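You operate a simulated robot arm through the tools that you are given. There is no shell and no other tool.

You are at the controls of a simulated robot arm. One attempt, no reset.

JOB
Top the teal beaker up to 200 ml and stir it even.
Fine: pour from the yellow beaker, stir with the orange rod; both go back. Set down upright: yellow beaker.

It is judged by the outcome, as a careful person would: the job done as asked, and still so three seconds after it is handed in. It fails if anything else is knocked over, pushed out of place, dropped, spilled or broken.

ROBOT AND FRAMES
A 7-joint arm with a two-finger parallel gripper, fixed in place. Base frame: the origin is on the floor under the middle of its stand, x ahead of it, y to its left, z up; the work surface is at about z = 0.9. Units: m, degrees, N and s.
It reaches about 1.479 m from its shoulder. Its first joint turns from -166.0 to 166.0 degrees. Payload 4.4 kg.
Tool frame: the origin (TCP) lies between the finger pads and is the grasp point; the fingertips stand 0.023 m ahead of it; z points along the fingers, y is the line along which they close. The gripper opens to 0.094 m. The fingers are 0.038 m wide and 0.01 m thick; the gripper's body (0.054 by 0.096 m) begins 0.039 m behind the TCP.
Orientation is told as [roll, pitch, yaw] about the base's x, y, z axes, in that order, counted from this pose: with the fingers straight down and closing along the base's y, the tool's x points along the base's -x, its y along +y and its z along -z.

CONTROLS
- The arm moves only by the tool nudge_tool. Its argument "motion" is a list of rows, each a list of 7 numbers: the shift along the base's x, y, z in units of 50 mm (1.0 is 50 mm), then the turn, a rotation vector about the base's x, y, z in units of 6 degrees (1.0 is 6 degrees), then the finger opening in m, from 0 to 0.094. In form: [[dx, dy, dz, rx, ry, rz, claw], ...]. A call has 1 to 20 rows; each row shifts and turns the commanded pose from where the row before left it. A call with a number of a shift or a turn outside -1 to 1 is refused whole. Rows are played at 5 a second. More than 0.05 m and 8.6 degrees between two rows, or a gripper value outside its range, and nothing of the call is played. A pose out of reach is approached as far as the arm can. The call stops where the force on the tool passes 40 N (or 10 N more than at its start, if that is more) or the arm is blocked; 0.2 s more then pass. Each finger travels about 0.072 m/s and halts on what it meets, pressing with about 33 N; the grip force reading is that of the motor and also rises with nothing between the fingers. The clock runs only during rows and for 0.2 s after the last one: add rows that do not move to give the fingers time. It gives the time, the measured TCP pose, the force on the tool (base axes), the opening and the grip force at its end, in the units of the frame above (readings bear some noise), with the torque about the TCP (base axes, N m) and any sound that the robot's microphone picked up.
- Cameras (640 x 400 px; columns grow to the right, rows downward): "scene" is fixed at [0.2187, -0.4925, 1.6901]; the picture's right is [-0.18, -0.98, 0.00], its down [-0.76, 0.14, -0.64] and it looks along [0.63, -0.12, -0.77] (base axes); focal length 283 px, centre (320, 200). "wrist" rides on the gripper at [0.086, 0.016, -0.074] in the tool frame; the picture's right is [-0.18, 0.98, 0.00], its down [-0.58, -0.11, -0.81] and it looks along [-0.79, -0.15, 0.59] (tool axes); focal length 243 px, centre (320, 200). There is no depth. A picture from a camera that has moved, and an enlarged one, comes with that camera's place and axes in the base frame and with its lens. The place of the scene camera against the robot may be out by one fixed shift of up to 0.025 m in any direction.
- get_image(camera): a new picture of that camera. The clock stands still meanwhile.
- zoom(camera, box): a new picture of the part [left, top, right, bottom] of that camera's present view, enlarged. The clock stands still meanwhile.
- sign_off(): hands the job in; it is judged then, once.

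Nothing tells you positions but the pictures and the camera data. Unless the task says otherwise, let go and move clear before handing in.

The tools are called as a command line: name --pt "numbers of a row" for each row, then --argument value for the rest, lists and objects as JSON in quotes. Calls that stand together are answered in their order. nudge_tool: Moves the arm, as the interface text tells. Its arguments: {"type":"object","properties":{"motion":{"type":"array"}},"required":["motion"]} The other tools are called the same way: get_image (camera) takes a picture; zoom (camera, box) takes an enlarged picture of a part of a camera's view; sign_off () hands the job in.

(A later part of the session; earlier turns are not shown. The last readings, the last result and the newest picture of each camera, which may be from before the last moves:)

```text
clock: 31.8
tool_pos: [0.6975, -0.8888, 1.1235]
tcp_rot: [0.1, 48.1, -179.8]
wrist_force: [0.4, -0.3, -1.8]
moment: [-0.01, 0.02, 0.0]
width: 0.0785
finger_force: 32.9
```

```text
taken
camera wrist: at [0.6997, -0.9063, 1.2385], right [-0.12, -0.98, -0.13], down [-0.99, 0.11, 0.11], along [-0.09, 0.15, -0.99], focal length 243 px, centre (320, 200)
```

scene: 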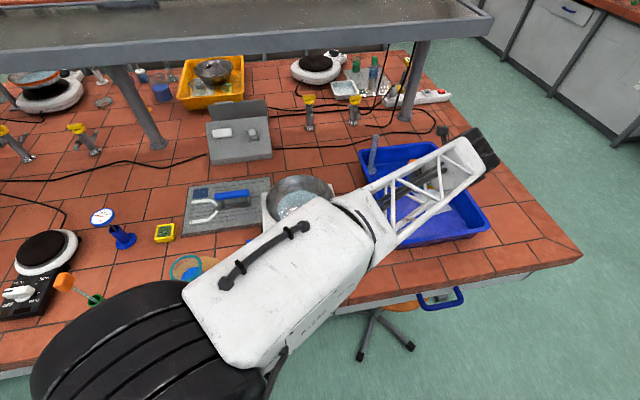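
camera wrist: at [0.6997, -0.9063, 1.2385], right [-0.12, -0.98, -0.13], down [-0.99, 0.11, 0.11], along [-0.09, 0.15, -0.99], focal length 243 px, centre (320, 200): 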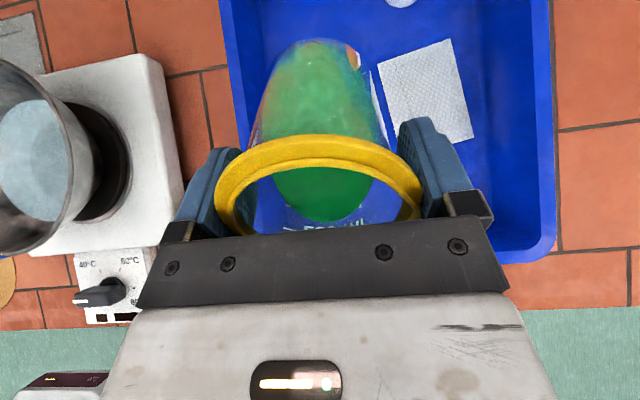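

The grip is rigid at 48° too. I'll return upright, raise to carrying height, and start toward the teal beaker slowly.

nudge_tool --pt "0 0 0.1 0 0.4 0 0.04" --pt "0 0 0.2 0 0.7 0 0.04" --pt "0 0 0.3 0 0.8 0 0.04" --pt "0 0 0.3 0 0.8 0 0.04" --pt "0 0 0.3 0 0.8 0 0.04" --pt "0 0 0.3 0 0.8 0 0.04" --pt "0 0 0.3 0 0.8 0 0.04" --pt "0 0 0.3 0 0.8 0 0.04" --pt "0 0 0.2 0 0.8 0 0.04" --pt "0 0 0.1 0 0.7 0 0.04" --pt "0 0 0 0 0.4 0 0.04" --pt "0 0 0 0 0.22 0 0.04" --pt "0 0 0 0 0 0 0.04" --pt "0 0 0 0 0 0 0.04"

get_image --camera "wrist"

get_image --camera "scene"

```text
clock: 34.8
tool_pos: [0.6981, -0.8901, 1.2433]
tcp_rot: [0.1, 0.0, -179.9]
wrist_force: [0.3, 0.1, -3.3]
moment: [0.03, -0.01, 0.01]
width: 0.0784
finger_force: 33.0
```

```text
taken
camera wrist: at [0.7841, -0.9063, 1.3187], right [-0.18, -0.98, 0.0], down [-0.58, 0.11, 0.81], along [-0.79, 0.15, -0.59], focal length 243 px, centre (320, 200)
```

wrist: 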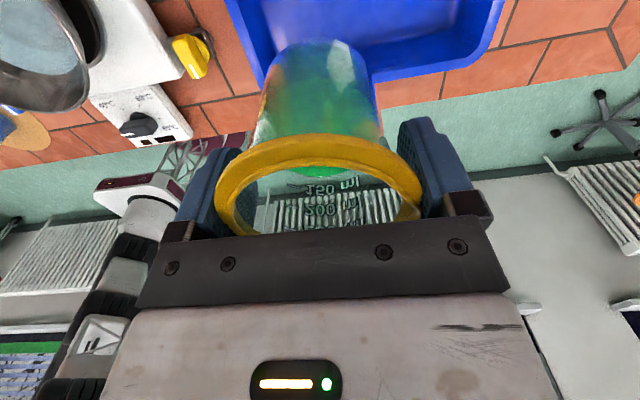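

```text
taken
```

scene: 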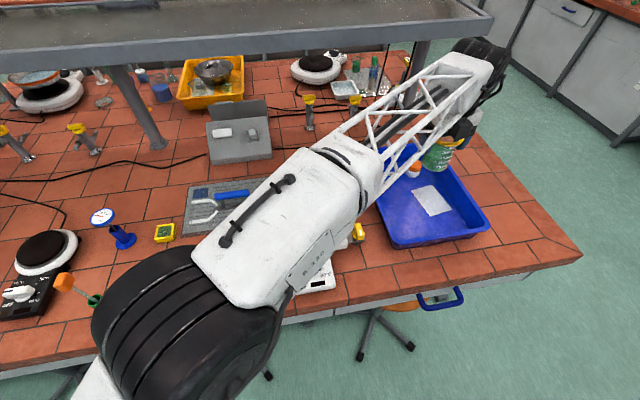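

Upright and high. Now I'll carry the beaker slowly toward the teal side, turning the hand gradually for the pour.

nudge_tool --pt "-0.04 0.2 0 0 0 0.15 0.04" --pt "-0.04 0.4 0 0 0 0.25 0.04" --pt "-0.04 0.6 0 0 0 0.25 0.04" --pt "-0.04 0.6 0 0 0 0.25 0.04" --pt "-0.04 0.6 0 0 0 0.25 0.04" --pt "-0.04 0.6 0 0 0 0.25 0.04" --pt "-0.04 0.6 0 0 0 0.25 0.04" --pt "-0.04 0.6 0 0 0 0.25 0.04" --pt "-0.04 0.6 0 0 0 0.25 0.04" --pt "-0.04 0.6 0 0 0 0.25 0.04" --pt "-0.04 0.6 0 0 0 0.25 0.04" --pt "-0.04 0.6 0 0 0 0.25 0.04" --pt "-0.04 0.4 0 0 0 0.25 0.04" --pt "-0.04 0.2 0 0 0 0.15 0.04" --pt "0 0 0 0 0 0 0.04" --pt "0 0 0 0 0 0 0.04"

get_image --camera "wrist"

get_image --camera "scene"

```text
clock: 38.2
tool_pos: [0.6692, -0.5296, 1.2422]
tcp_rot: [0.1, 0.0, -160.1]
wrist_force: [0.0, 0.7, -2.7]
moment: [-0.01, 0.01, 0.07]
width: 0.0786
finger_force: 33.6
```

```text
taken
camera wrist: at [0.7566, -0.515, 1.3183], right [0.16, -0.99, 0.0], down [-0.58, -0.09, 0.81], along [-0.8, -0.13, -0.59], focal length 243 px, centre (320, 200)
```

wrist: 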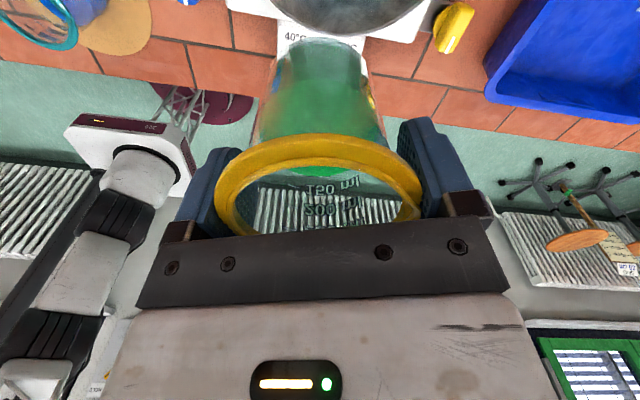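

```text
taken
```

scene: 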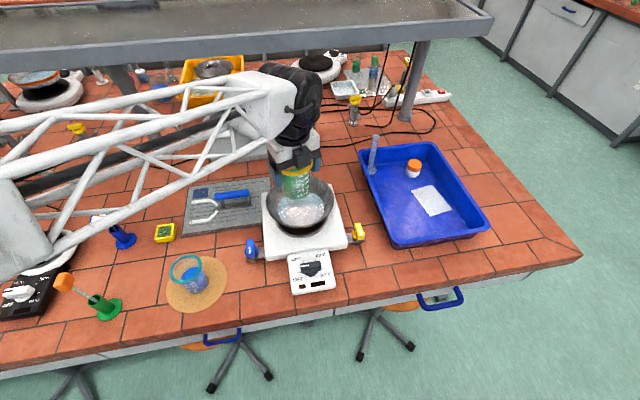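

zoom --camera "scene" --box '[270, 150, 330, 205]'

nudge_tool --pt "-0.04 0.2 0 0 0 0.15 0.04" --pt "-0.04 0.4 0 0 0 0.2 0.04" --pt "-0.04 0.5 0 0 0 0.25 0.04" --pt "-0.04 0.5 0 0 0 0.25 0.04" --pt "-0.04 0.5 0 0 0 0.25 0.04" --pt "-0.04 0.5 0 0 0 0.25 0.04" --pt "-0.04 0.5 0 0 0 0.25 0.04" --pt "-0.04 0.5 0 0 0 0.25 0.04" --pt "-0.04 0.5 0 0 0 0.25 0.04" --pt "-0.04 0.5 0 0 0 0.25 0.04" --pt "-0.04 0.5 0 0 0 0.25 0.04" --pt "-0.04 0.4 0 0 0 0.2 0.04" --pt "-0.04 0.2 0 0 0 0.15 0.04" --pt "0 0 0 0 0 0 0.04" --pt "0 0 0 0 0 0 0.04"

get_image --camera "wrist"

get_image --camera "scene"

```text
7.27 times, centred on (300, 178) of scene
camera zoom: at [0.2187, -0.4925, 1.6901], right [-0.18, -0.98, 0.0], down [-0.76, 0.14, -0.64], along [0.63, -0.12, -0.77], focal length 2059 px, centre (466, 364)
```

zoom: 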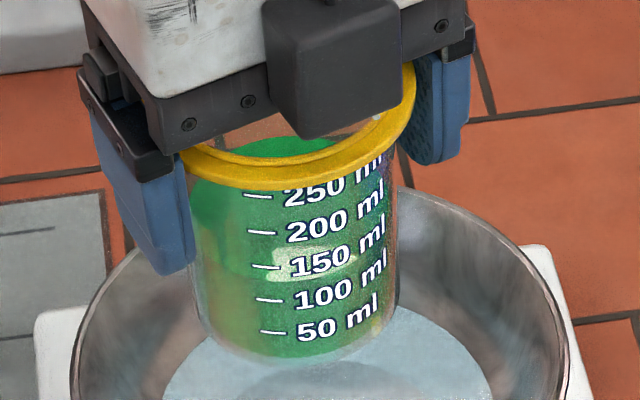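

```text
clock: 41.4
tool_pos: [0.6423, -0.2439, 1.2448]
tcp_rot: [0.2, 0.0, -142.4]
wrist_force: [0.1, 0.1, -3.4]
moment: [-0.03, 0.02, 0.02]
width: 0.0783
finger_force: 32.5
```

```text
taken
camera wrist: at [0.722, -0.2053, 1.3182], right [0.45, -0.89, 0.0], down [-0.53, -0.27, 0.81], along [-0.72, -0.37, -0.59], focal length 243 px, centre (320, 200)
```

wrist: 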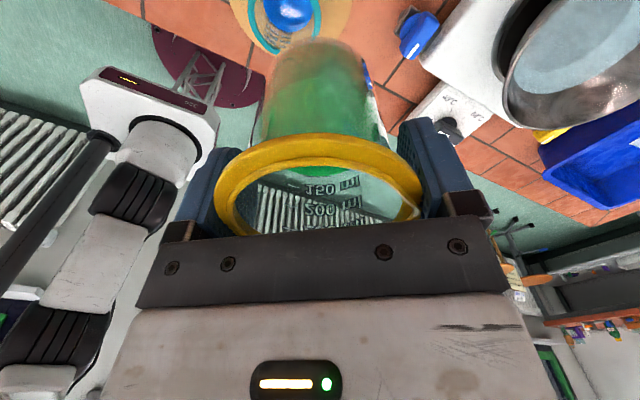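

```text
taken
```

scene: 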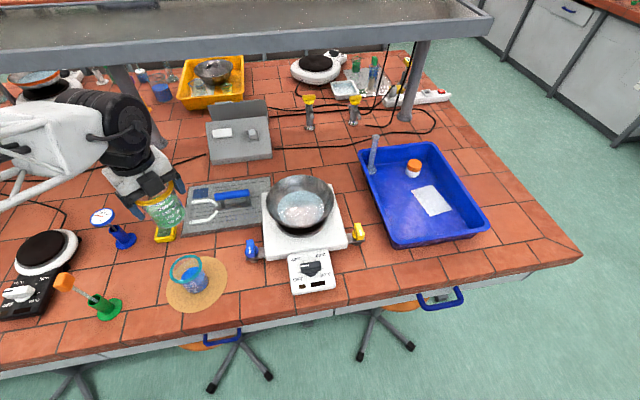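

zoom --camera "wrist" --box '[220, 0, 380, 100]'

zoom --camera "scene" --box '[100, 160, 260, 320]'

```text
4.00 times, centred on (300, 50) of wrist
camera zoom: at [0.722, -0.2053, 1.3182], right [0.45, -0.89, 0.0], down [-0.53, -0.27, 0.81], along [-0.72, -0.37, -0.59], focal length 970 px, centre (400, 800)
```

zoom: 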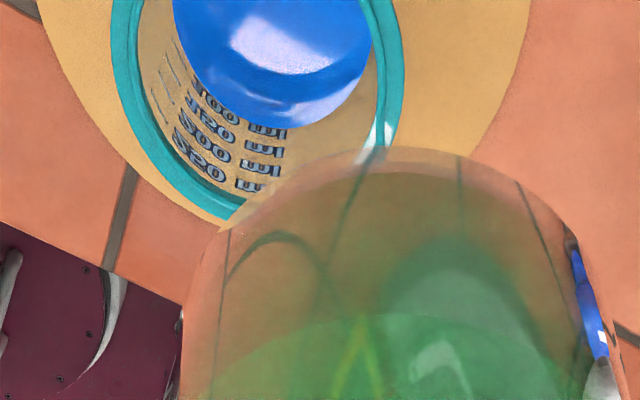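

```text
2.50 times, centred on (180, 240) of scene
camera zoom: at [0.2187, -0.4925, 1.6901], right [-0.18, -0.98, 0.0], down [-0.76, 0.14, -0.64], along [0.63, -0.12, -0.77], focal length 708 px, centre (670, 100)
```

zoom: 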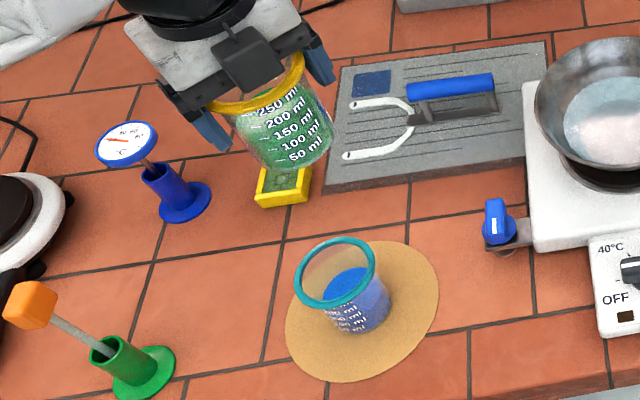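

Combining the views, the teal centre is about (0.617, −0.215). I'll move above the pour point and tilt to about 45° at a safe height to check the arm can reach it and the mouth lines up.

nudge_tool --pt "0.02 0.2 0 0 0 0 0.04" --pt "0.02 0.3 0 0 0 0 0.04" --pt "0.03 0.3 0 0 0 0 0.04" --pt "0.02 0.2 0 0 0 0 0.04" --pt "0 0 0 0.183 -0.238 0 0.04" --pt "0 0 0 0.366 -0.475 0 0.04" --pt "0 0 0 0.427 -0.554 0 0.04" --pt "0 0 0 0.427 -0.554 0 0.04" --pt "0 0 0 0.427 -0.554 0 0.04" --pt "0 0 0 0.427 -0.554 0 0.04" --pt "0 0 0 0.427 -0.554 0 0.04" --pt "0 0 0 0.427 -0.554 0 0.04" --pt "0 0 0 0.427 -0.554 0 0.04" --pt "0 0 0 0.427 -0.554 0 0.04" --pt "0 0 0 0.427 -0.554 0 0.04" --pt "0 0 0 0.366 -0.475 0 0.04" --pt "0 0 0 0.183 -0.238 0 0.04" --pt "0 0 0 0 0 0 0.04" --pt "0 0 0 0 0 0 0.04"

get_image --camera "wrist"

get_image --camera "scene"

```text
clock: 45.4
tool_pos: [0.647, -0.1946, 1.2434]
tcp_rot: [-0.2, 48.6, -142.6]
wrist_force: [-0.9, -0.7, -2.7]
moment: [-0.03, 0.02, -0.02]
width: 0.0783
finger_force: 32.9
```

```text
taken
camera wrist: at [0.6594, -0.2074, 1.3573], right [0.5, -0.85, -0.14], down [-0.85, -0.52, 0.1], along [-0.16, 0.07, -0.99], focal length 243 px, centre (320, 200)
```

wrist: 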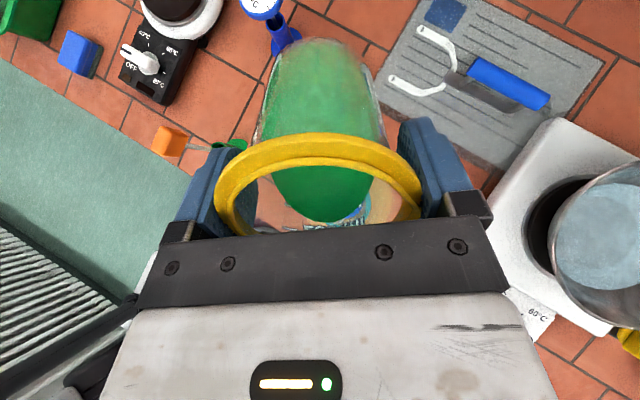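

```text
taken
```

scene: 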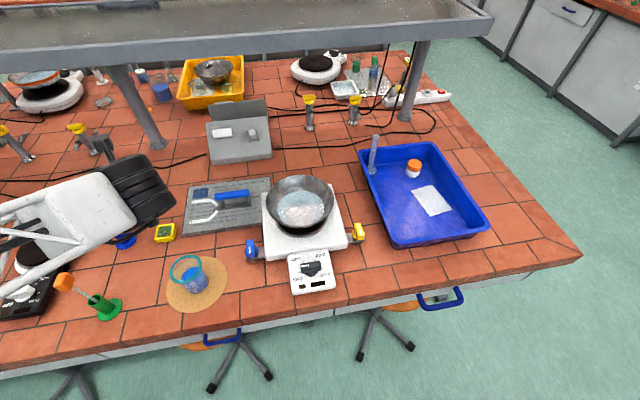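

The arm handles the pose and the scene camera still sees the teal beaker. I'll descend in steps, watching clearance around the rod and heater as the forearm lowers.

nudge_tool --pt "0 0 -0.2 0 0 0 0.04" --pt "0 0 -0.4 0 0 0 0.04" --pt "0 0 -0.4 0 0 0 0.04" --pt "0 0 -0.4 0 0 0 0.04" --pt "0 0 -0.2 0 0 0 0.04" --pt "0 0 0 0 0 0 0.04" --pt "0 0 0 0 0 0 0.04"

get_image --camera "scene"

get_image --camera "wrist"

```text
clock: 47.0
tool_pos: [0.6479, -0.1944, 1.1632]
tcp_rot: [0.0, 48.5, -142.4]
wrist_force: [1.1, -0.5, -3.0]
moment: [-0.03, 0.04, -0.03]
width: 0.0783
finger_force: 32.5
```

```text
taken
```

scene: 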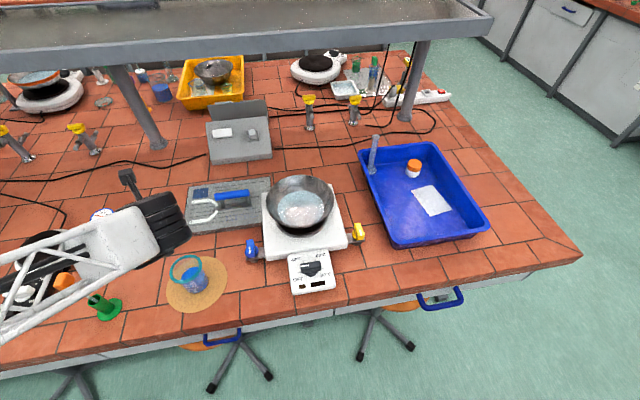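

```text
taken
camera wrist: at [0.6588, -0.207, 1.2776], right [0.5, -0.85, -0.14], down [-0.85, -0.52, 0.1], along [-0.16, 0.07, -0.99], focal length 243 px, centre (320, 200)
```

wrist: 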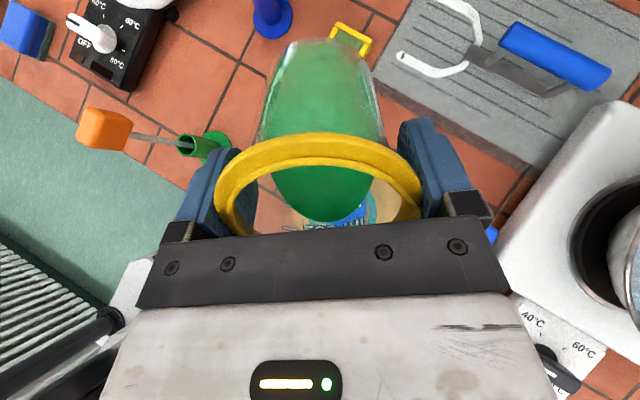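

Clear so far; the forearm passes on the robot side of the rod. I'll descend further to just above the pour height.

nudge_tool --pt "0 0 -0.2 0 0 0 0.04" --pt "0 0 -0.4 0 0 0 0.04" --pt "0 0 -0.4 0 0 0 0.04" --pt "0 0 -0.4 0 0 0 0.04" --pt "0 0 -0.16 0 0 0 0.04" --pt "0 0 0 0 0 0 0.04" --pt "0 0 0 0 0 0 0.04"

get_image --camera "scene"

get_image --camera "wrist"

zoom --camera "scene" --box '[100, 200, 260, 320]'

```text
clock: 48.6
tool_pos: [0.6483, -0.1942, 1.0843]
tcp_rot: [0.1, 48.6, -142.5]
wrist_force: [-0.5, 0.0, -2.4]
moment: [-0.02, 0.04, 0.01]
width: 0.0782
finger_force: 32.7
```

```text
taken
```

scene: 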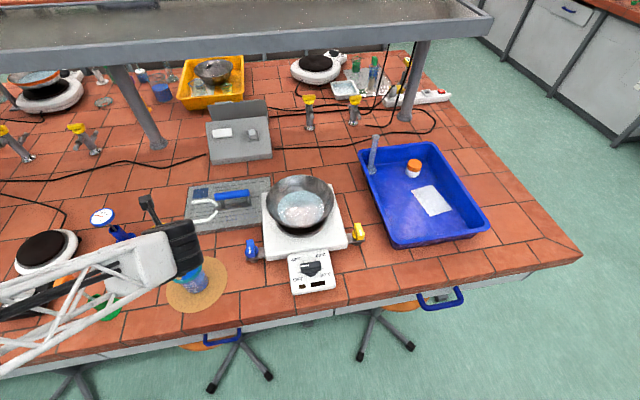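

```text
taken
camera wrist: at [0.6587, -0.2071, 1.2001], right [0.5, -0.85, -0.14], down [-0.85, -0.52, 0.1], along [-0.15, 0.07, -0.99], focal length 243 px, centre (320, 200)
```

wrist: 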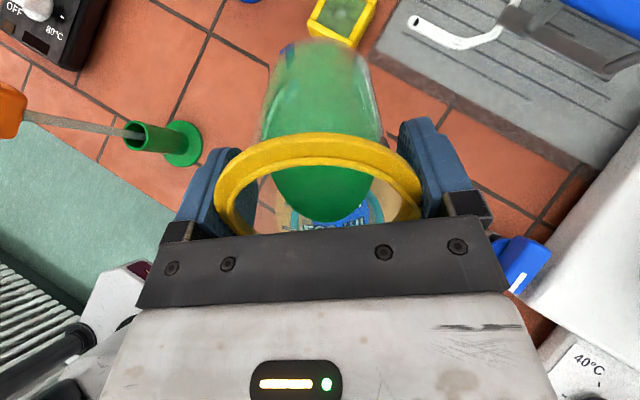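

```text
3.33 times, centred on (180, 260) of scene
camera zoom: at [0.2187, -0.4925, 1.6901], right [-0.18, -0.98, 0.0], down [-0.76, 0.14, -0.64], along [0.63, -0.12, -0.77], focal length 944 px, centre (787, 0)
```

zoom: 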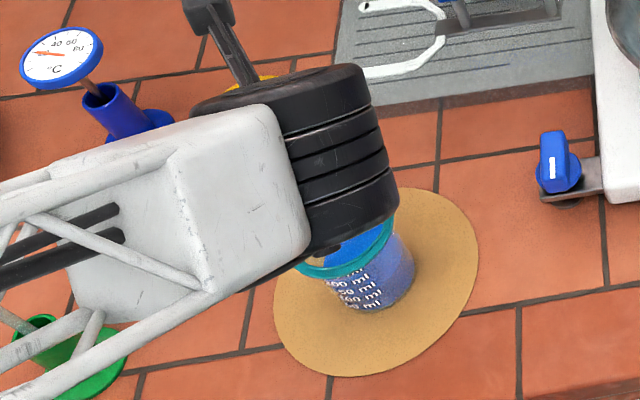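

The mouth lines up with the teal rim, with a lateral offset of about 2 mm. I'll tilt on to about 58°, lowering slightly, and check before liquid starts to flow.

nudge_tool --pt "0 0 -0.05 0.12 -0.159 0 0.04" --pt "0 0 -0.1 0.183 -0.238 0 0.04" --pt "0 0 -0.1 0.183 -0.238 0 0.04" --pt "0 0 -0.1 0.183 -0.238 0 0.04" --pt "0 0 -0.1 0.183 -0.238 0 0.04" --pt "0 0 0 0.103 -0.134 0 0.04" --pt "0 0 0 0 0 0 0.04" --pt "0 0 0 0 0 0 0.04"

get_image --camera "wrist"

zoom --camera "scene" --box '[100, 200, 260, 320]'

```text
clock: 50.4
tool_pos: [0.6484, -0.1944, 1.063]
tcp_rot: [0.0, 57.9, -142.6]
wrist_force: [-0.7, -0.3, -2.1]
moment: [-0.05, 0.06, -0.02]
width: 0.0785
finger_force: 33.2
```

```text
taken
camera wrist: at [0.6438, -0.2184, 1.1763], right [0.52, -0.84, -0.16], down [-0.85, -0.52, -0.06], along [-0.03, 0.17, -0.99], focal length 243 px, centre (320, 200)
```

wrist: 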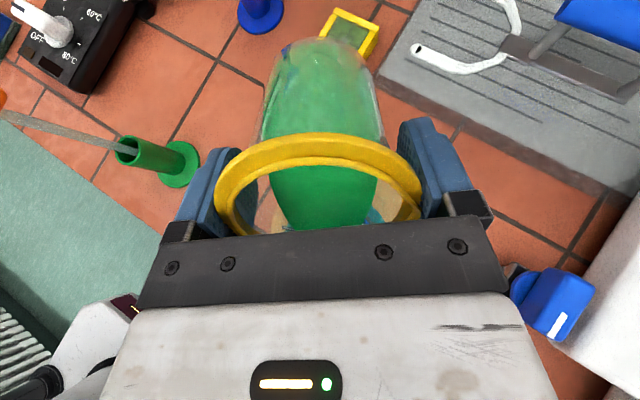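

```text
3.33 times, centred on (180, 260) of scene
camera zoom: at [0.2187, -0.4925, 1.6901], right [-0.18, -0.98, 0.0], down [-0.76, 0.14, -0.64], along [0.63, -0.12, -0.77], focal length 944 px, centre (787, 0)
```

zoom: 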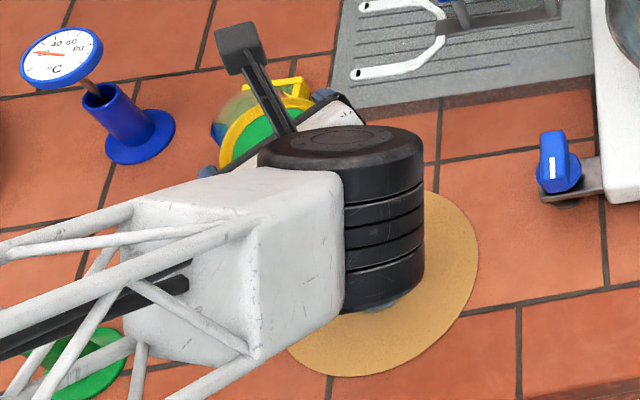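

No liquid has left yet at 58°, and the hand is clear of everything. I'll start the pour by creeping up to about 66°, then hold and look.

nudge_tool --pt "0 0 -0.02 0.122 -0.158 0 0.04" --pt "0 0 -0.02 0.122 -0.158 0 0.04" --pt "0 0 -0.02 0.122 -0.158 0 0.04" --pt "0 0 -0.02 0.122 -0.158 0 0.04" --pt "0 0 -0.02 0.122 -0.158 0 0.04" --pt "0 0 -0.02 0.122 -0.158 0 0.04" --pt "0 0 -0.02 0.081 -0.106 0 0.04" --pt "0 0 0 0 0 0 0.04" --pt "0 0 0 0 0 0 0.04" --pt "0 0 0 0 0 0 0.04" --pt "0 0 0 0 0 0 0.04"

get_image --camera "wrist"

zoom --camera "scene" --box '[100, 200, 260, 320]'

```text
clock: 52.8
tool_pos: [0.648, -0.1942, 1.0562]
tcp_rot: [-0.1, 65.9, -142.5]
wrist_force: [0.2, 0.2, -2.8]
moment: [-0.08, 0.03, 0.01]
width: 0.0785
finger_force: 33.5
```

```text
taken
camera wrist: at [0.6318, -0.2278, 1.1663], right [0.54, -0.83, -0.17], down [-0.84, -0.51, -0.2], along [0.08, 0.25, -0.96], focal length 243 px, centre (320, 200)
```

wrist: 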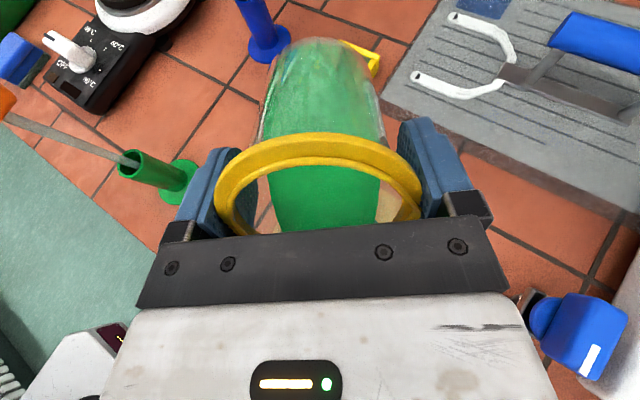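

```text
3.33 times, centred on (180, 260) of scene
camera zoom: at [0.2187, -0.4925, 1.6901], right [-0.18, -0.98, 0.0], down [-0.76, 0.14, -0.64], along [0.63, -0.12, -0.77], focal length 944 px, centre (787, 0)
```

zoom: 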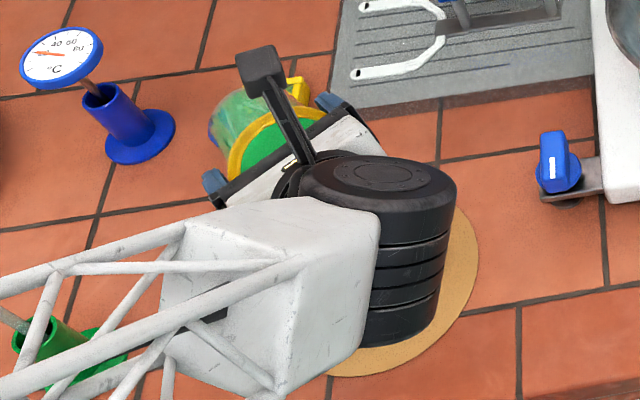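

Liquid is at the lip now and the rod and holder are still undisturbed. I'll continue to about 72° and hold.

nudge_tool --pt "0 0 0 0.122 -0.158 0 0.04" --pt "0 0 0 0.122 -0.158 0 0.04" --pt "0 0 0 0.122 -0.158 0 0.04" --pt "0 0 0 0.122 -0.158 0 0.04" --pt "0 0 0 0.122 -0.158 0 0.04" --pt "0 0 0 0 0 0 0.04" --pt "0 0 0 0 0 0 0.04" --pt "0 0 0 0 0 0 0.04" --pt "0 0 0 0 0 0 0.04" --pt "0 0 0 0 0 0 0.04"

get_image --camera "wrist"

get_image --camera "scene"

```text
clock: 55.0
tool_pos: [0.6475, -0.1939, 1.0562]
tcp_rot: [0.0, 71.9, -142.5]
wrist_force: [0.4, 0.1, -2.3]
moment: [-0.02, 0.03, 0.03]
width: 0.0783
finger_force: 33.7
```

```text
taken
camera wrist: at [0.623, -0.2349, 1.1619], right [0.55, -0.81, -0.17], down [-0.82, -0.49, -0.3], along [0.16, 0.31, -0.94], focal length 243 px, centre (320, 200)
```

wrist: 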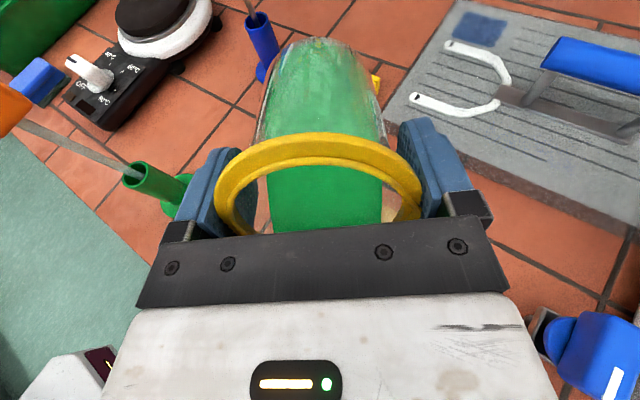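

```text
taken
```

scene: 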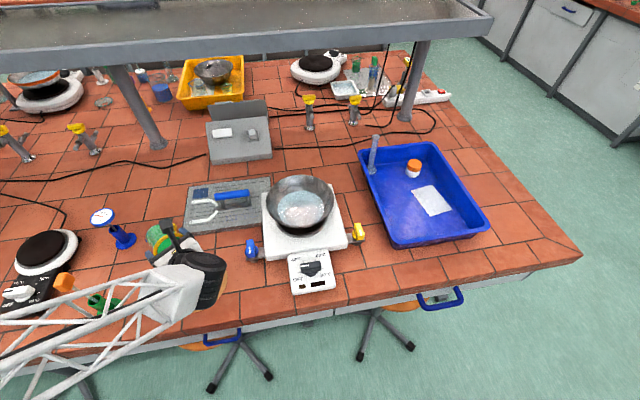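

I can't see the teal level from here, so I'll tip back to about 48° and rise so the scene camera can see how much has gone over.

nudge_tool --pt "0 0 0 -0.244 0.317 0 0.04" --pt "0 0 0.1 -0.366 0.475 0 0.04" --pt "0 0 0.2 -0.427 0.554 0 0.04" --pt "0 0 0.2 -0.427 0.554 0 0.04" --pt "0 0 0.2 -0.427 0.554 0 0.04" --pt "0 0 0.3 -0.366 0.475 0 0.04" --pt "0 0 0.4 -0.183 0.238 0 0.04" --pt "0 0 0.4 0 0 0 0.04" --pt "0 0 0.2 0 0 0 0.04" --pt "0 0 0 0 0 0 0.04" --pt "0 0 0 0 0 0 0.04"

get_image --camera "wrist"

get_image --camera "scene"

zoom --camera "scene" --box '[165, 250, 215, 300]'

```text
clock: 57.4
tool_pos: [0.6488, -0.1947, 1.1539]
tcp_rot: [0.0, 48.0, -142.6]
wrist_force: [-0.3, 0.8, -2.2]
moment: [-0.01, 0.05, -0.01]
width: 0.0783
finger_force: 32.8
```

```text
taken
camera wrist: at [0.6603, -0.2072, 1.2698], right [0.5, -0.85, -0.14], down [-0.85, -0.52, 0.11], along [-0.16, 0.06, -0.98], focal length 243 px, centre (320, 200)
```

wrist: 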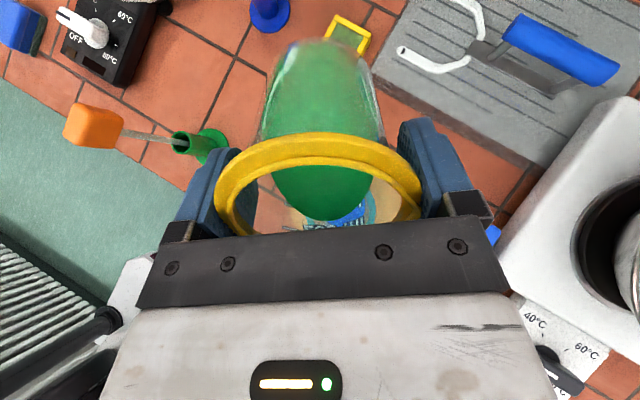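

```text
taken
```

scene: 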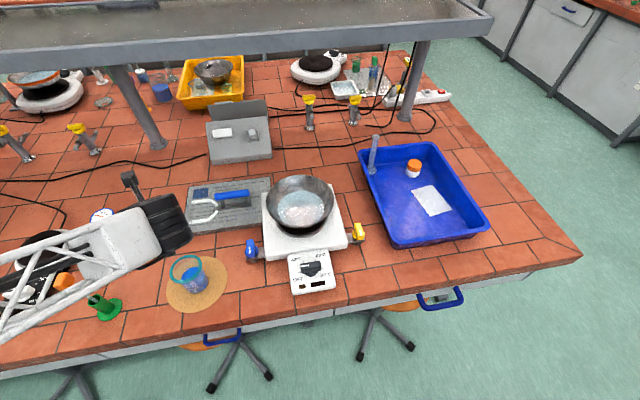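

```text
8.00 times, centred on (190, 275) of scene
camera zoom: at [0.2187, -0.4925, 1.6901], right [-0.18, -0.98, 0.0], down [-0.76, 0.14, -0.64], along [0.63, -0.12, -0.77], focal length 2265 px, centre (1360, -400)
```

zoom: 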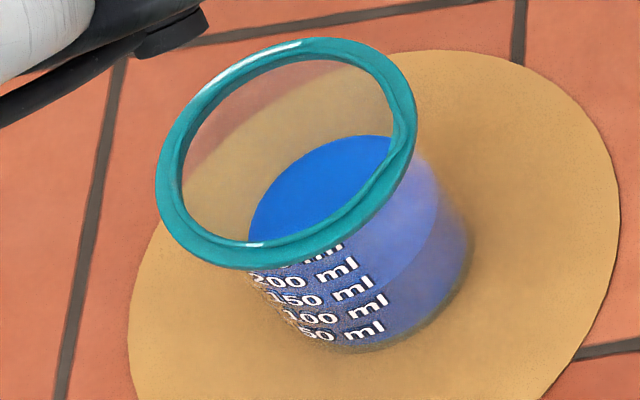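

Interesting: the teal level and colour are unchanged, so nothing has flowed even at 72°. I'll look closely at the yellow beaker's contents as held.

zoom --camera "wrist" --box '[200, 30, 440, 240]'

zoom --camera "scene" --box '[90, 160, 220, 270]'

```text
1.90 times, centred on (320, 135) of wrist
camera zoom: at [0.6603, -0.2072, 1.2698], right [0.5, -0.85, -0.14], down [-0.85, -0.52, 0.11], along [-0.16, 0.06, -0.98], focal length 462 px, centre (320, 324)
```

zoom: 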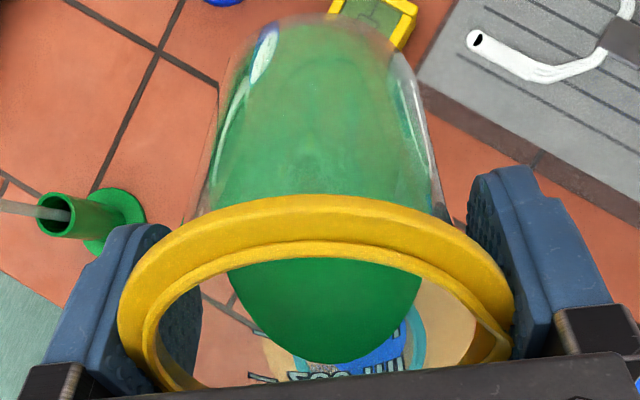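

```text
3.64 times, centred on (155, 215) of scene
camera zoom: at [0.2187, -0.4925, 1.6901], right [-0.18, -0.98, 0.0], down [-0.76, 0.14, -0.64], along [0.63, -0.12, -0.77], focal length 1029 px, centre (920, 146)
```

zoom: 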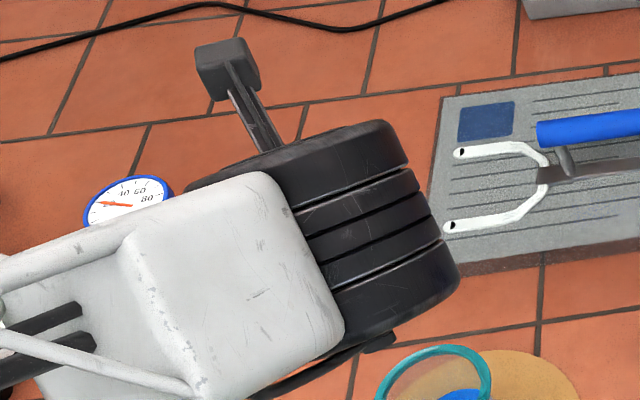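

The yellow level is unchanged as well, so nothing was lost. I'll return to the pour pose, tilt further in stages, and zoom in on the mouth each time.

nudge_tool --pt "0 0 -0.3 0 0 0 0.04" --pt "0 0 -0.4 0.183 -0.238 0 0.04" --pt "0 0 -0.4 0.305 -0.396 0 0.04" --pt "0 0 -0.3 0.305 -0.396 0 0.04" --pt "0 0 -0.3 0.305 -0.396 0 0.04" --pt "0 0 -0.2 0.305 -0.396 0 0.04" --pt "0 0 -0.06 0.305 -0.396 0 0.04" --pt "0 0 0 0.305 -0.396 0 0.04" --pt "0 0 0 0.305 -0.396 0 0.04" --pt "0 0 0 0.183 -0.238 0 0.04" --pt "0 0 0 0 0 0 0.04" --pt "0 0 0 0 0 0 0.04"

zoom --camera "wrist" --box '[200, 30, 440, 240]'

zoom --camera "scene" --box '[90, 200, 250, 320]'

```text
clock: 60.0
tool_pos: [0.6483, -0.1947, 1.0582]
tcp_rot: [0.2, 72.6, -142.5]
wrist_force: [-0.4, 0.2, -1.7]
moment: [-0.03, 0.04, 0.02]
width: 0.0783
finger_force: 32.8
```

```text
1.90 times, centred on (320, 135) of wrist
camera zoom: at [0.6222, -0.2359, 1.1635], right [0.55, -0.81, -0.17], down [-0.81, -0.49, -0.31], along [0.17, 0.32, -0.93], focal length 462 px, centre (320, 324)
```

zoom: 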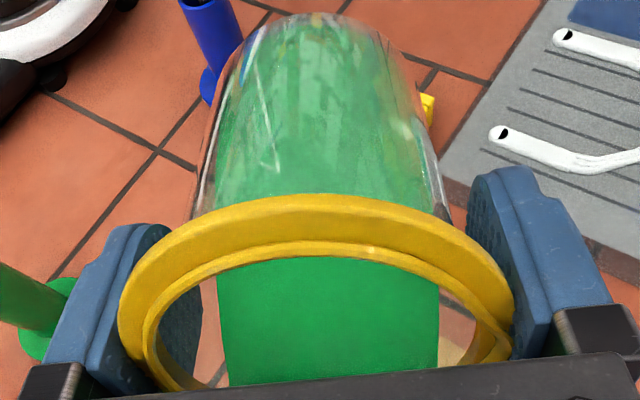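

```text
3.33 times, centred on (170, 260) of scene
camera zoom: at [0.2187, -0.4925, 1.6901], right [-0.18, -0.98, 0.0], down [-0.76, 0.14, -0.64], along [0.63, -0.12, -0.77], focal length 944 px, centre (820, 0)
```

zoom: 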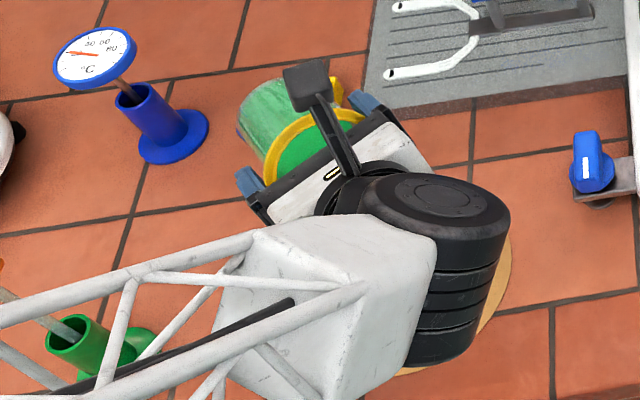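

Still nothing flowing at 72.6°. I'll creep up in small increments with pauses and watch the mouth.

nudge_tool --pt "0 0 0 0.102 -0.132 0 0.04" --pt "0 0 0 0.102 -0.132 0 0.04" --pt "0 0 0 0.102 -0.132 0 0.04" --pt "0 0 0 0 0 0 0.04" --pt "0 0 0 0 0 0 0.04"

zoom --camera "wrist" --box '[200, 30, 440, 240]'

zoom --camera "scene" --box '[90, 200, 250, 320]'

```text
clock: 61.2
tool_pos: [0.6487, -0.1951, 1.0581]
tcp_rot: [0.1, 75.6, -142.4]
wrist_force: [0.0, 0.3, -2.5]
moment: [-0.06, 0.06, 0.0]
width: 0.0785
finger_force: 33.1
```

```text
1.90 times, centred on (320, 135) of wrist
camera zoom: at [0.6179, -0.2388, 1.1608], right [0.56, -0.81, -0.18], down [-0.8, -0.48, -0.36], along [0.21, 0.35, -0.91], focal length 462 px, centre (320, 324)
```

zoom: 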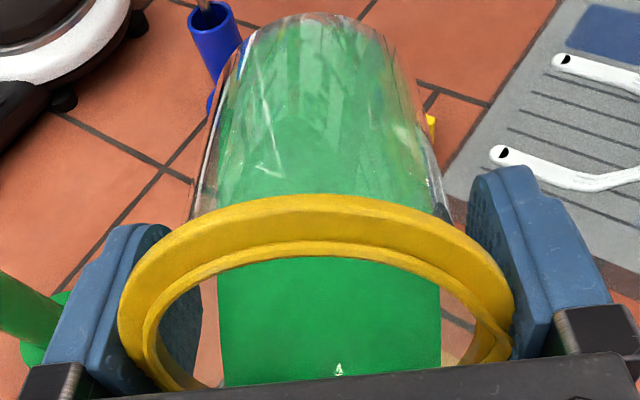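

```text
3.33 times, centred on (170, 260) of scene
camera zoom: at [0.2187, -0.4925, 1.6901], right [-0.18, -0.98, 0.0], down [-0.76, 0.14, -0.64], along [0.63, -0.12, -0.77], focal length 944 px, centre (820, 0)
```

zoom: 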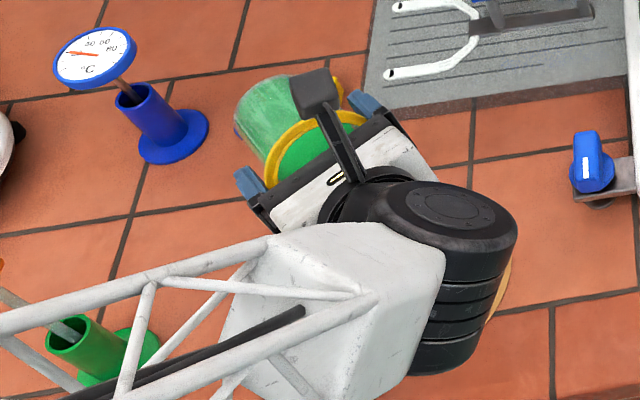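

nudge_tool --pt "0 0 0 0.102 -0.132 0 0.04" --pt "0 0 0 0.102 -0.132 0 0.04" --pt "0 0 0 0.102 -0.132 0 0.04" --pt "0 0 0 0 0 0 0.04" --pt "0 0 0 0 0 0 0.04"

zoom --camera "wrist" --box '[200, 30, 440, 240]'

get_image --camera "scene"

```text
clock: 62.4
tool_pos: [0.6479, -0.1938, 1.0576]
tcp_rot: [0.1, 78.6, -142.4]
wrist_force: [0.2, -0.2, -2.3]
moment: [-0.03, 0.08, 0.03]
width: 0.0784
finger_force: 32.9
```

```text
1.90 times, centred on (320, 135) of wrist
camera zoom: at [0.6135, -0.2421, 1.1583], right [0.57, -0.8, -0.18], down [-0.78, -0.46, -0.41], along [0.25, 0.37, -0.89], focal length 462 px, centre (320, 324)
```

zoom: 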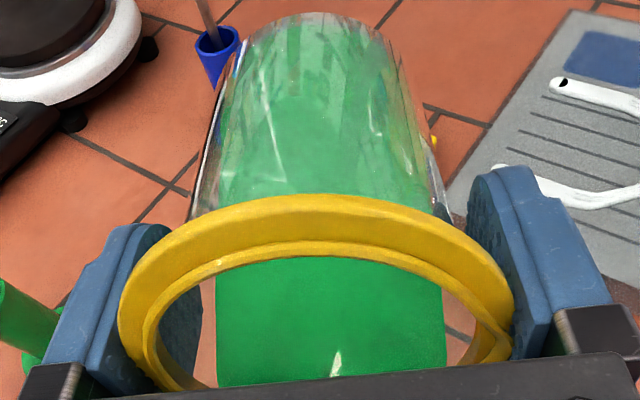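

```text
taken
```

scene: 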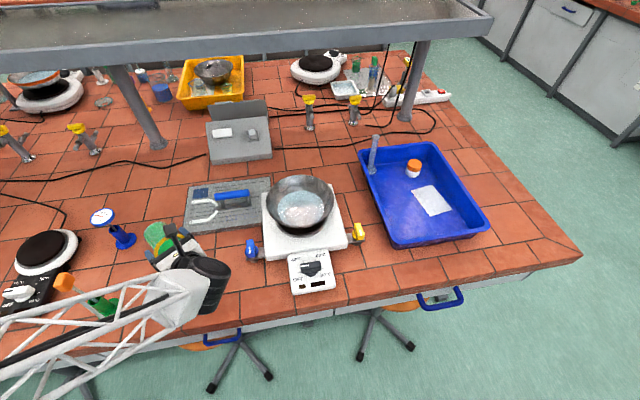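

At 78.6° the liquid surface already stands above the lip on this side, yet nothing flows. The pour evidently only leaves over the spout, which currently sits under the right-hand finger. I'll tip back upright, set the yellow beaker on the clear table patch to the right of the mat, and regrasp it with the fingers square to the spout.

nudge_tool --pt "0 0 0.1 -0.244 0.317 0 0.04" --pt "0 0 0.2 -0.427 0.554 0 0.04" --pt "0 0 0.3 -0.488 0.634 0 0.04" --pt "0 0 0.3 -0.488 0.634 0 0.04" --pt "0 0 0.4 -0.488 0.634 0 0.04" --pt "0 0 0.4 -0.488 0.634 0 0.04" --pt "0 0 0.4 -0.488 0.634 0 0.04" --pt "0 0 0.4 -0.488 0.634 0 0.04" --pt "0 0 0.4 -0.488 0.634 0 0.04" --pt "0 0 0.3 -0.488 0.634 0 0.04" --pt "0 0 0.2 -0.488 0.634 0 0.04" --pt "0 0 0 -0.488 0.634 0 0.04" --pt "0 0 0 -0.488 0.634 0 0.04" --pt "0 0 0 -0.488 0.634 0 0.04" --pt "0 0 0 -0.488 0.634 0 0.04" --pt "0 0 0 -0.488 0.634 0 0.04" --pt "0 0 0 -0.305 0.396 0 0.04" --pt "0 0 0 -0.183 0.238 0 0.04" --pt "0 0 0 0 0 0 0.04" --pt "0 0 0 0 0 0 0.04"

get_image --camera "wrist"

get_image --camera "scene"

zoom --camera "scene" --box '[100, 160, 260, 320]'

```text
clock: 66.6
tool_pos: [0.6474, -0.1953, 1.2293]
tcp_rot: [0.1, 0.0, -142.4]
wrist_force: [0.0, 0.5, -1.8]
moment: [-0.02, 0.02, -0.02]
width: 0.0785
finger_force: 32.9
```

```text
taken
camera wrist: at [0.7265, -0.1551, 1.3029], right [0.45, -0.89, 0.0], down [-0.53, -0.27, 0.81], along [-0.72, -0.37, -0.59], focal length 243 px, centre (320, 200)
```

wrist: 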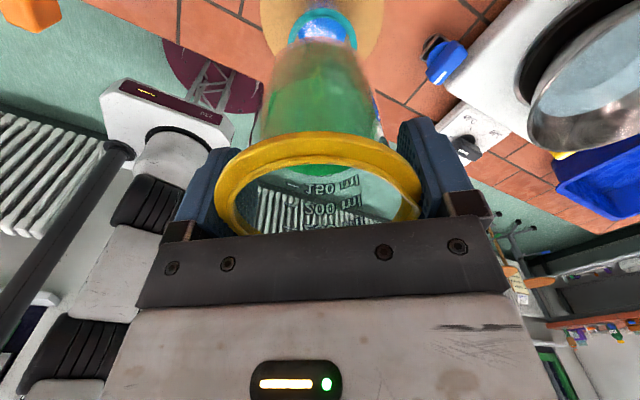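

```text
taken
```

scene: 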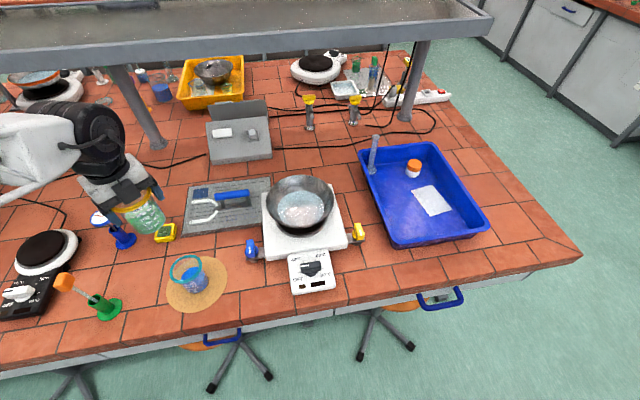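

```text
2.50 times, centred on (180, 240) of scene
camera zoom: at [0.2187, -0.4925, 1.6901], right [-0.18, -0.98, 0.0], down [-0.76, 0.14, -0.64], along [0.63, -0.12, -0.77], focal length 708 px, centre (670, 100)
```

zoom: 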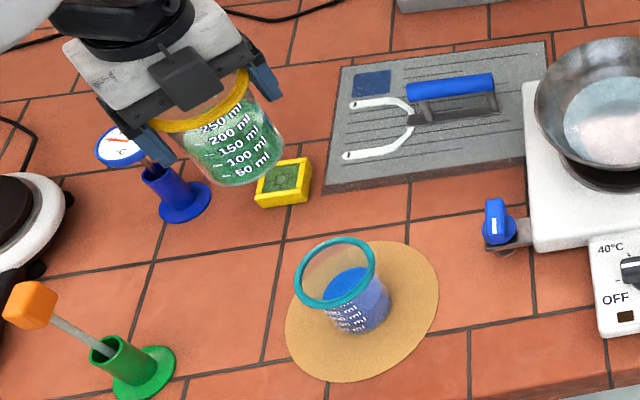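

zoom --camera "scene" --box '[115, 180, 175, 240]'

zoom --camera "wrist" --box '[210, 120, 430, 240]'

```text
6.67 times, centred on (145, 210) of scene
camera zoom: at [0.2187, -0.4925, 1.6901], right [-0.18, -0.98, 0.0], down [-0.76, 0.14, -0.64], along [0.63, -0.12, -0.77], focal length 1887 px, centre (1487, 133)
```

zoom: 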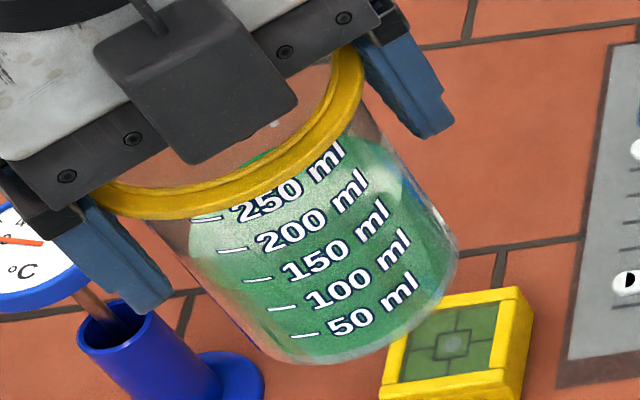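

```text
2.91 times, centred on (320, 180) of wrist
camera zoom: at [0.7265, -0.1551, 1.3029], right [0.45, -0.89, 0.0], down [-0.53, -0.27, 0.81], along [-0.72, -0.37, -0.59], focal length 706 px, centre (320, 258)
```

zoom: 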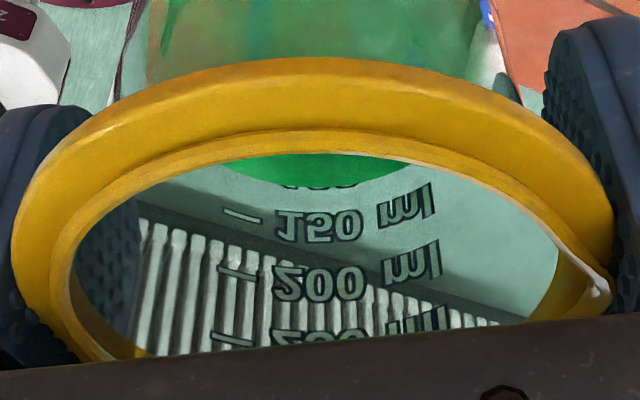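

The yellow beaker still holds all its liquid. I'll carry it to the clear patch at about (0.565, −0.38) and start lowering.

nudge_tool --pt "-0.08 -0.2 0 0 0 0 0.04" --pt "-0.18 -0.4 0 0 0 0 0.04" --pt "-0.2 -0.45 0 0 0 0 0.04" --pt "-0.2 -0.45 0 0 0 0 0.04" --pt "-0.2 -0.45 0 0 0 0 0.04" --pt "-0.2 -0.45 0 0 0 0 0.04" --pt "-0.2 -0.45 0 0 0 0 0.04" --pt "-0.2 -0.45 0 0 0 0 0.04" --pt "-0.12 -0.3 0 0 0 0 0.04" --pt "-0.06 -0.1 0 0 0 0 0.04" --pt "0 0 -0.3 0 0 0 0.04" --pt "0 0 -0.6 0 0 0 0.04" --pt "0 0 -0.8 0 0 0 0.04" --pt "0 0 -0.8 0 0 0 0.04" --pt "0 0 -0.8 0 0 0 0.04" --pt "0 0 -0.6 0 0 0 0.04" --pt "0 0 -0.4 0 0 0 0.04" --pt "0 0 -0.2 0 0 0 0.04" --pt "0 0 0 0 0 0 0.04" --pt "0 0 0 0 0 0 0.04"

get_image --camera "wrist"

get_image --camera "scene"

```text
clock: 70.8
tool_pos: [0.5655, -0.3801, 1.0033]
tcp_rot: [0.3, 0.0, -142.4]
wrist_force: [-0.6, -0.8, -1.8]
moment: [0.01, -0.01, 0.02]
width: 0.0784
finger_force: 32.5
```

```text
taken
camera wrist: at [0.6442, -0.3404, 1.078], right [0.45, -0.89, 0.0], down [-0.53, -0.27, 0.81], along [-0.72, -0.37, -0.59], focal length 243 px, centre (320, 200)
```

wrist: 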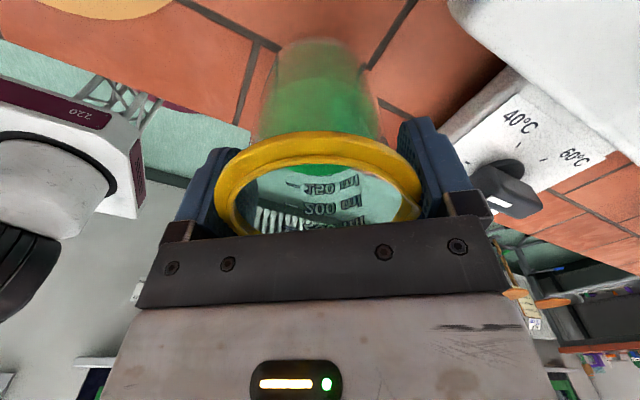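

```text
taken
```

scene: 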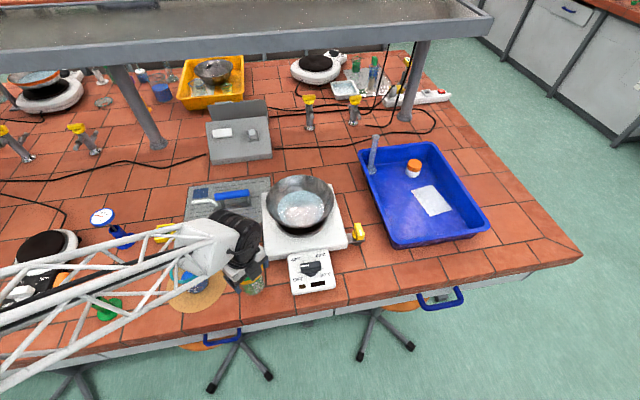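

nudge_tool --pt "0 0 -0.15 0 0 0 0.04" --pt "0 0 -0.2 0 0 0 0.04" --pt "0 0 -0.15 0 0 0 0.04" --pt "0 0 -0.06 0 0 0 0.04" --pt "0 0 0 0 0 0 0.04" --pt "0 0 0 0 0 0 0.04"

zoom --camera "scene" --box '[220, 240, 290, 310]'

zoom --camera "wrist" --box '[230, 20, 410, 150]'

```text
clock: 72.2
tool_pos: [0.5666, -0.3789, 0.9754]
tcp_rot: [0.2, -0.1, -142.4]
wrist_force: [0.0, 1.1, -2.7]
moment: [0.02, 0.04, 0.0]
width: 0.0785
finger_force: 33.0
```

```text
5.71 times, centred on (255, 275) of scene
camera zoom: at [0.2187, -0.4925, 1.6901], right [-0.18, -0.98, 0.0], down [-0.76, 0.14, -0.64], along [0.63, -0.12, -0.77], focal length 1618 px, centre (691, -229)
```

zoom: 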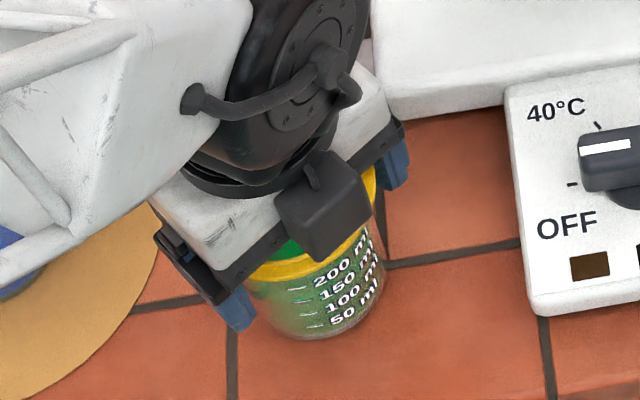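

```text
3.08 times, centred on (320, 85) of wrist
camera zoom: at [0.6443, -0.3403, 1.0501], right [0.45, -0.89, 0.0], down [-0.53, -0.27, 0.81], along [-0.72, -0.37, -0.59], focal length 746 px, centre (320, 554)
```

zoom: 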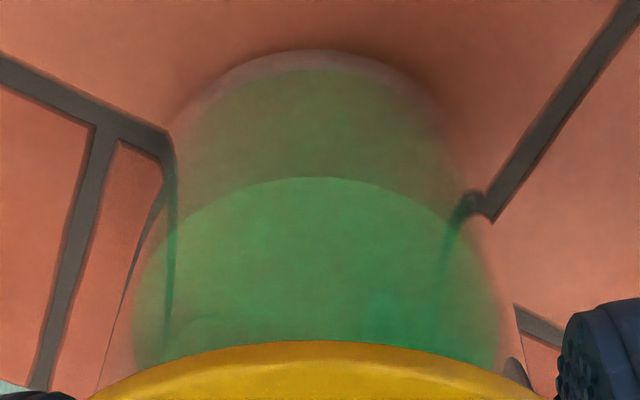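

nudge_tool --pt "0 0 -0.03 0 0 0 0.04" --pt "0 0 -0.03 0 0 0 0.04" --pt "0 0 -0.02 0 0 0 0.04" --pt "0 0 0 0 0 0 0.04"

```text
clock: 73.2
tool_pos: [0.566, -0.3785, 0.9713]
tcp_rot: [0.3, 0.0, -142.4]
wrist_force: [0.3, 0.4, -2.6]
moment: [-0.02, 0.0, -0.03]
width: 0.0782
finger_force: 33.0
```

nudge_tool --pt "0 0 -0.02 0 0 0 0.04" --pt "0 0 -0.02 0 0 0 0.04" --pt "0 0 0 0 0 0 0.04"

```text
clock: 74.0
tool_pos: [0.5667, -0.3801, 0.971]
tcp_rot: [0.2, 0.0, -142.4]
wrist_force: [-3.7, 1.1, 18.6]
moment: [0.11, -0.18, 0.02]
width: 0.0785
finger_force: 33.2
```

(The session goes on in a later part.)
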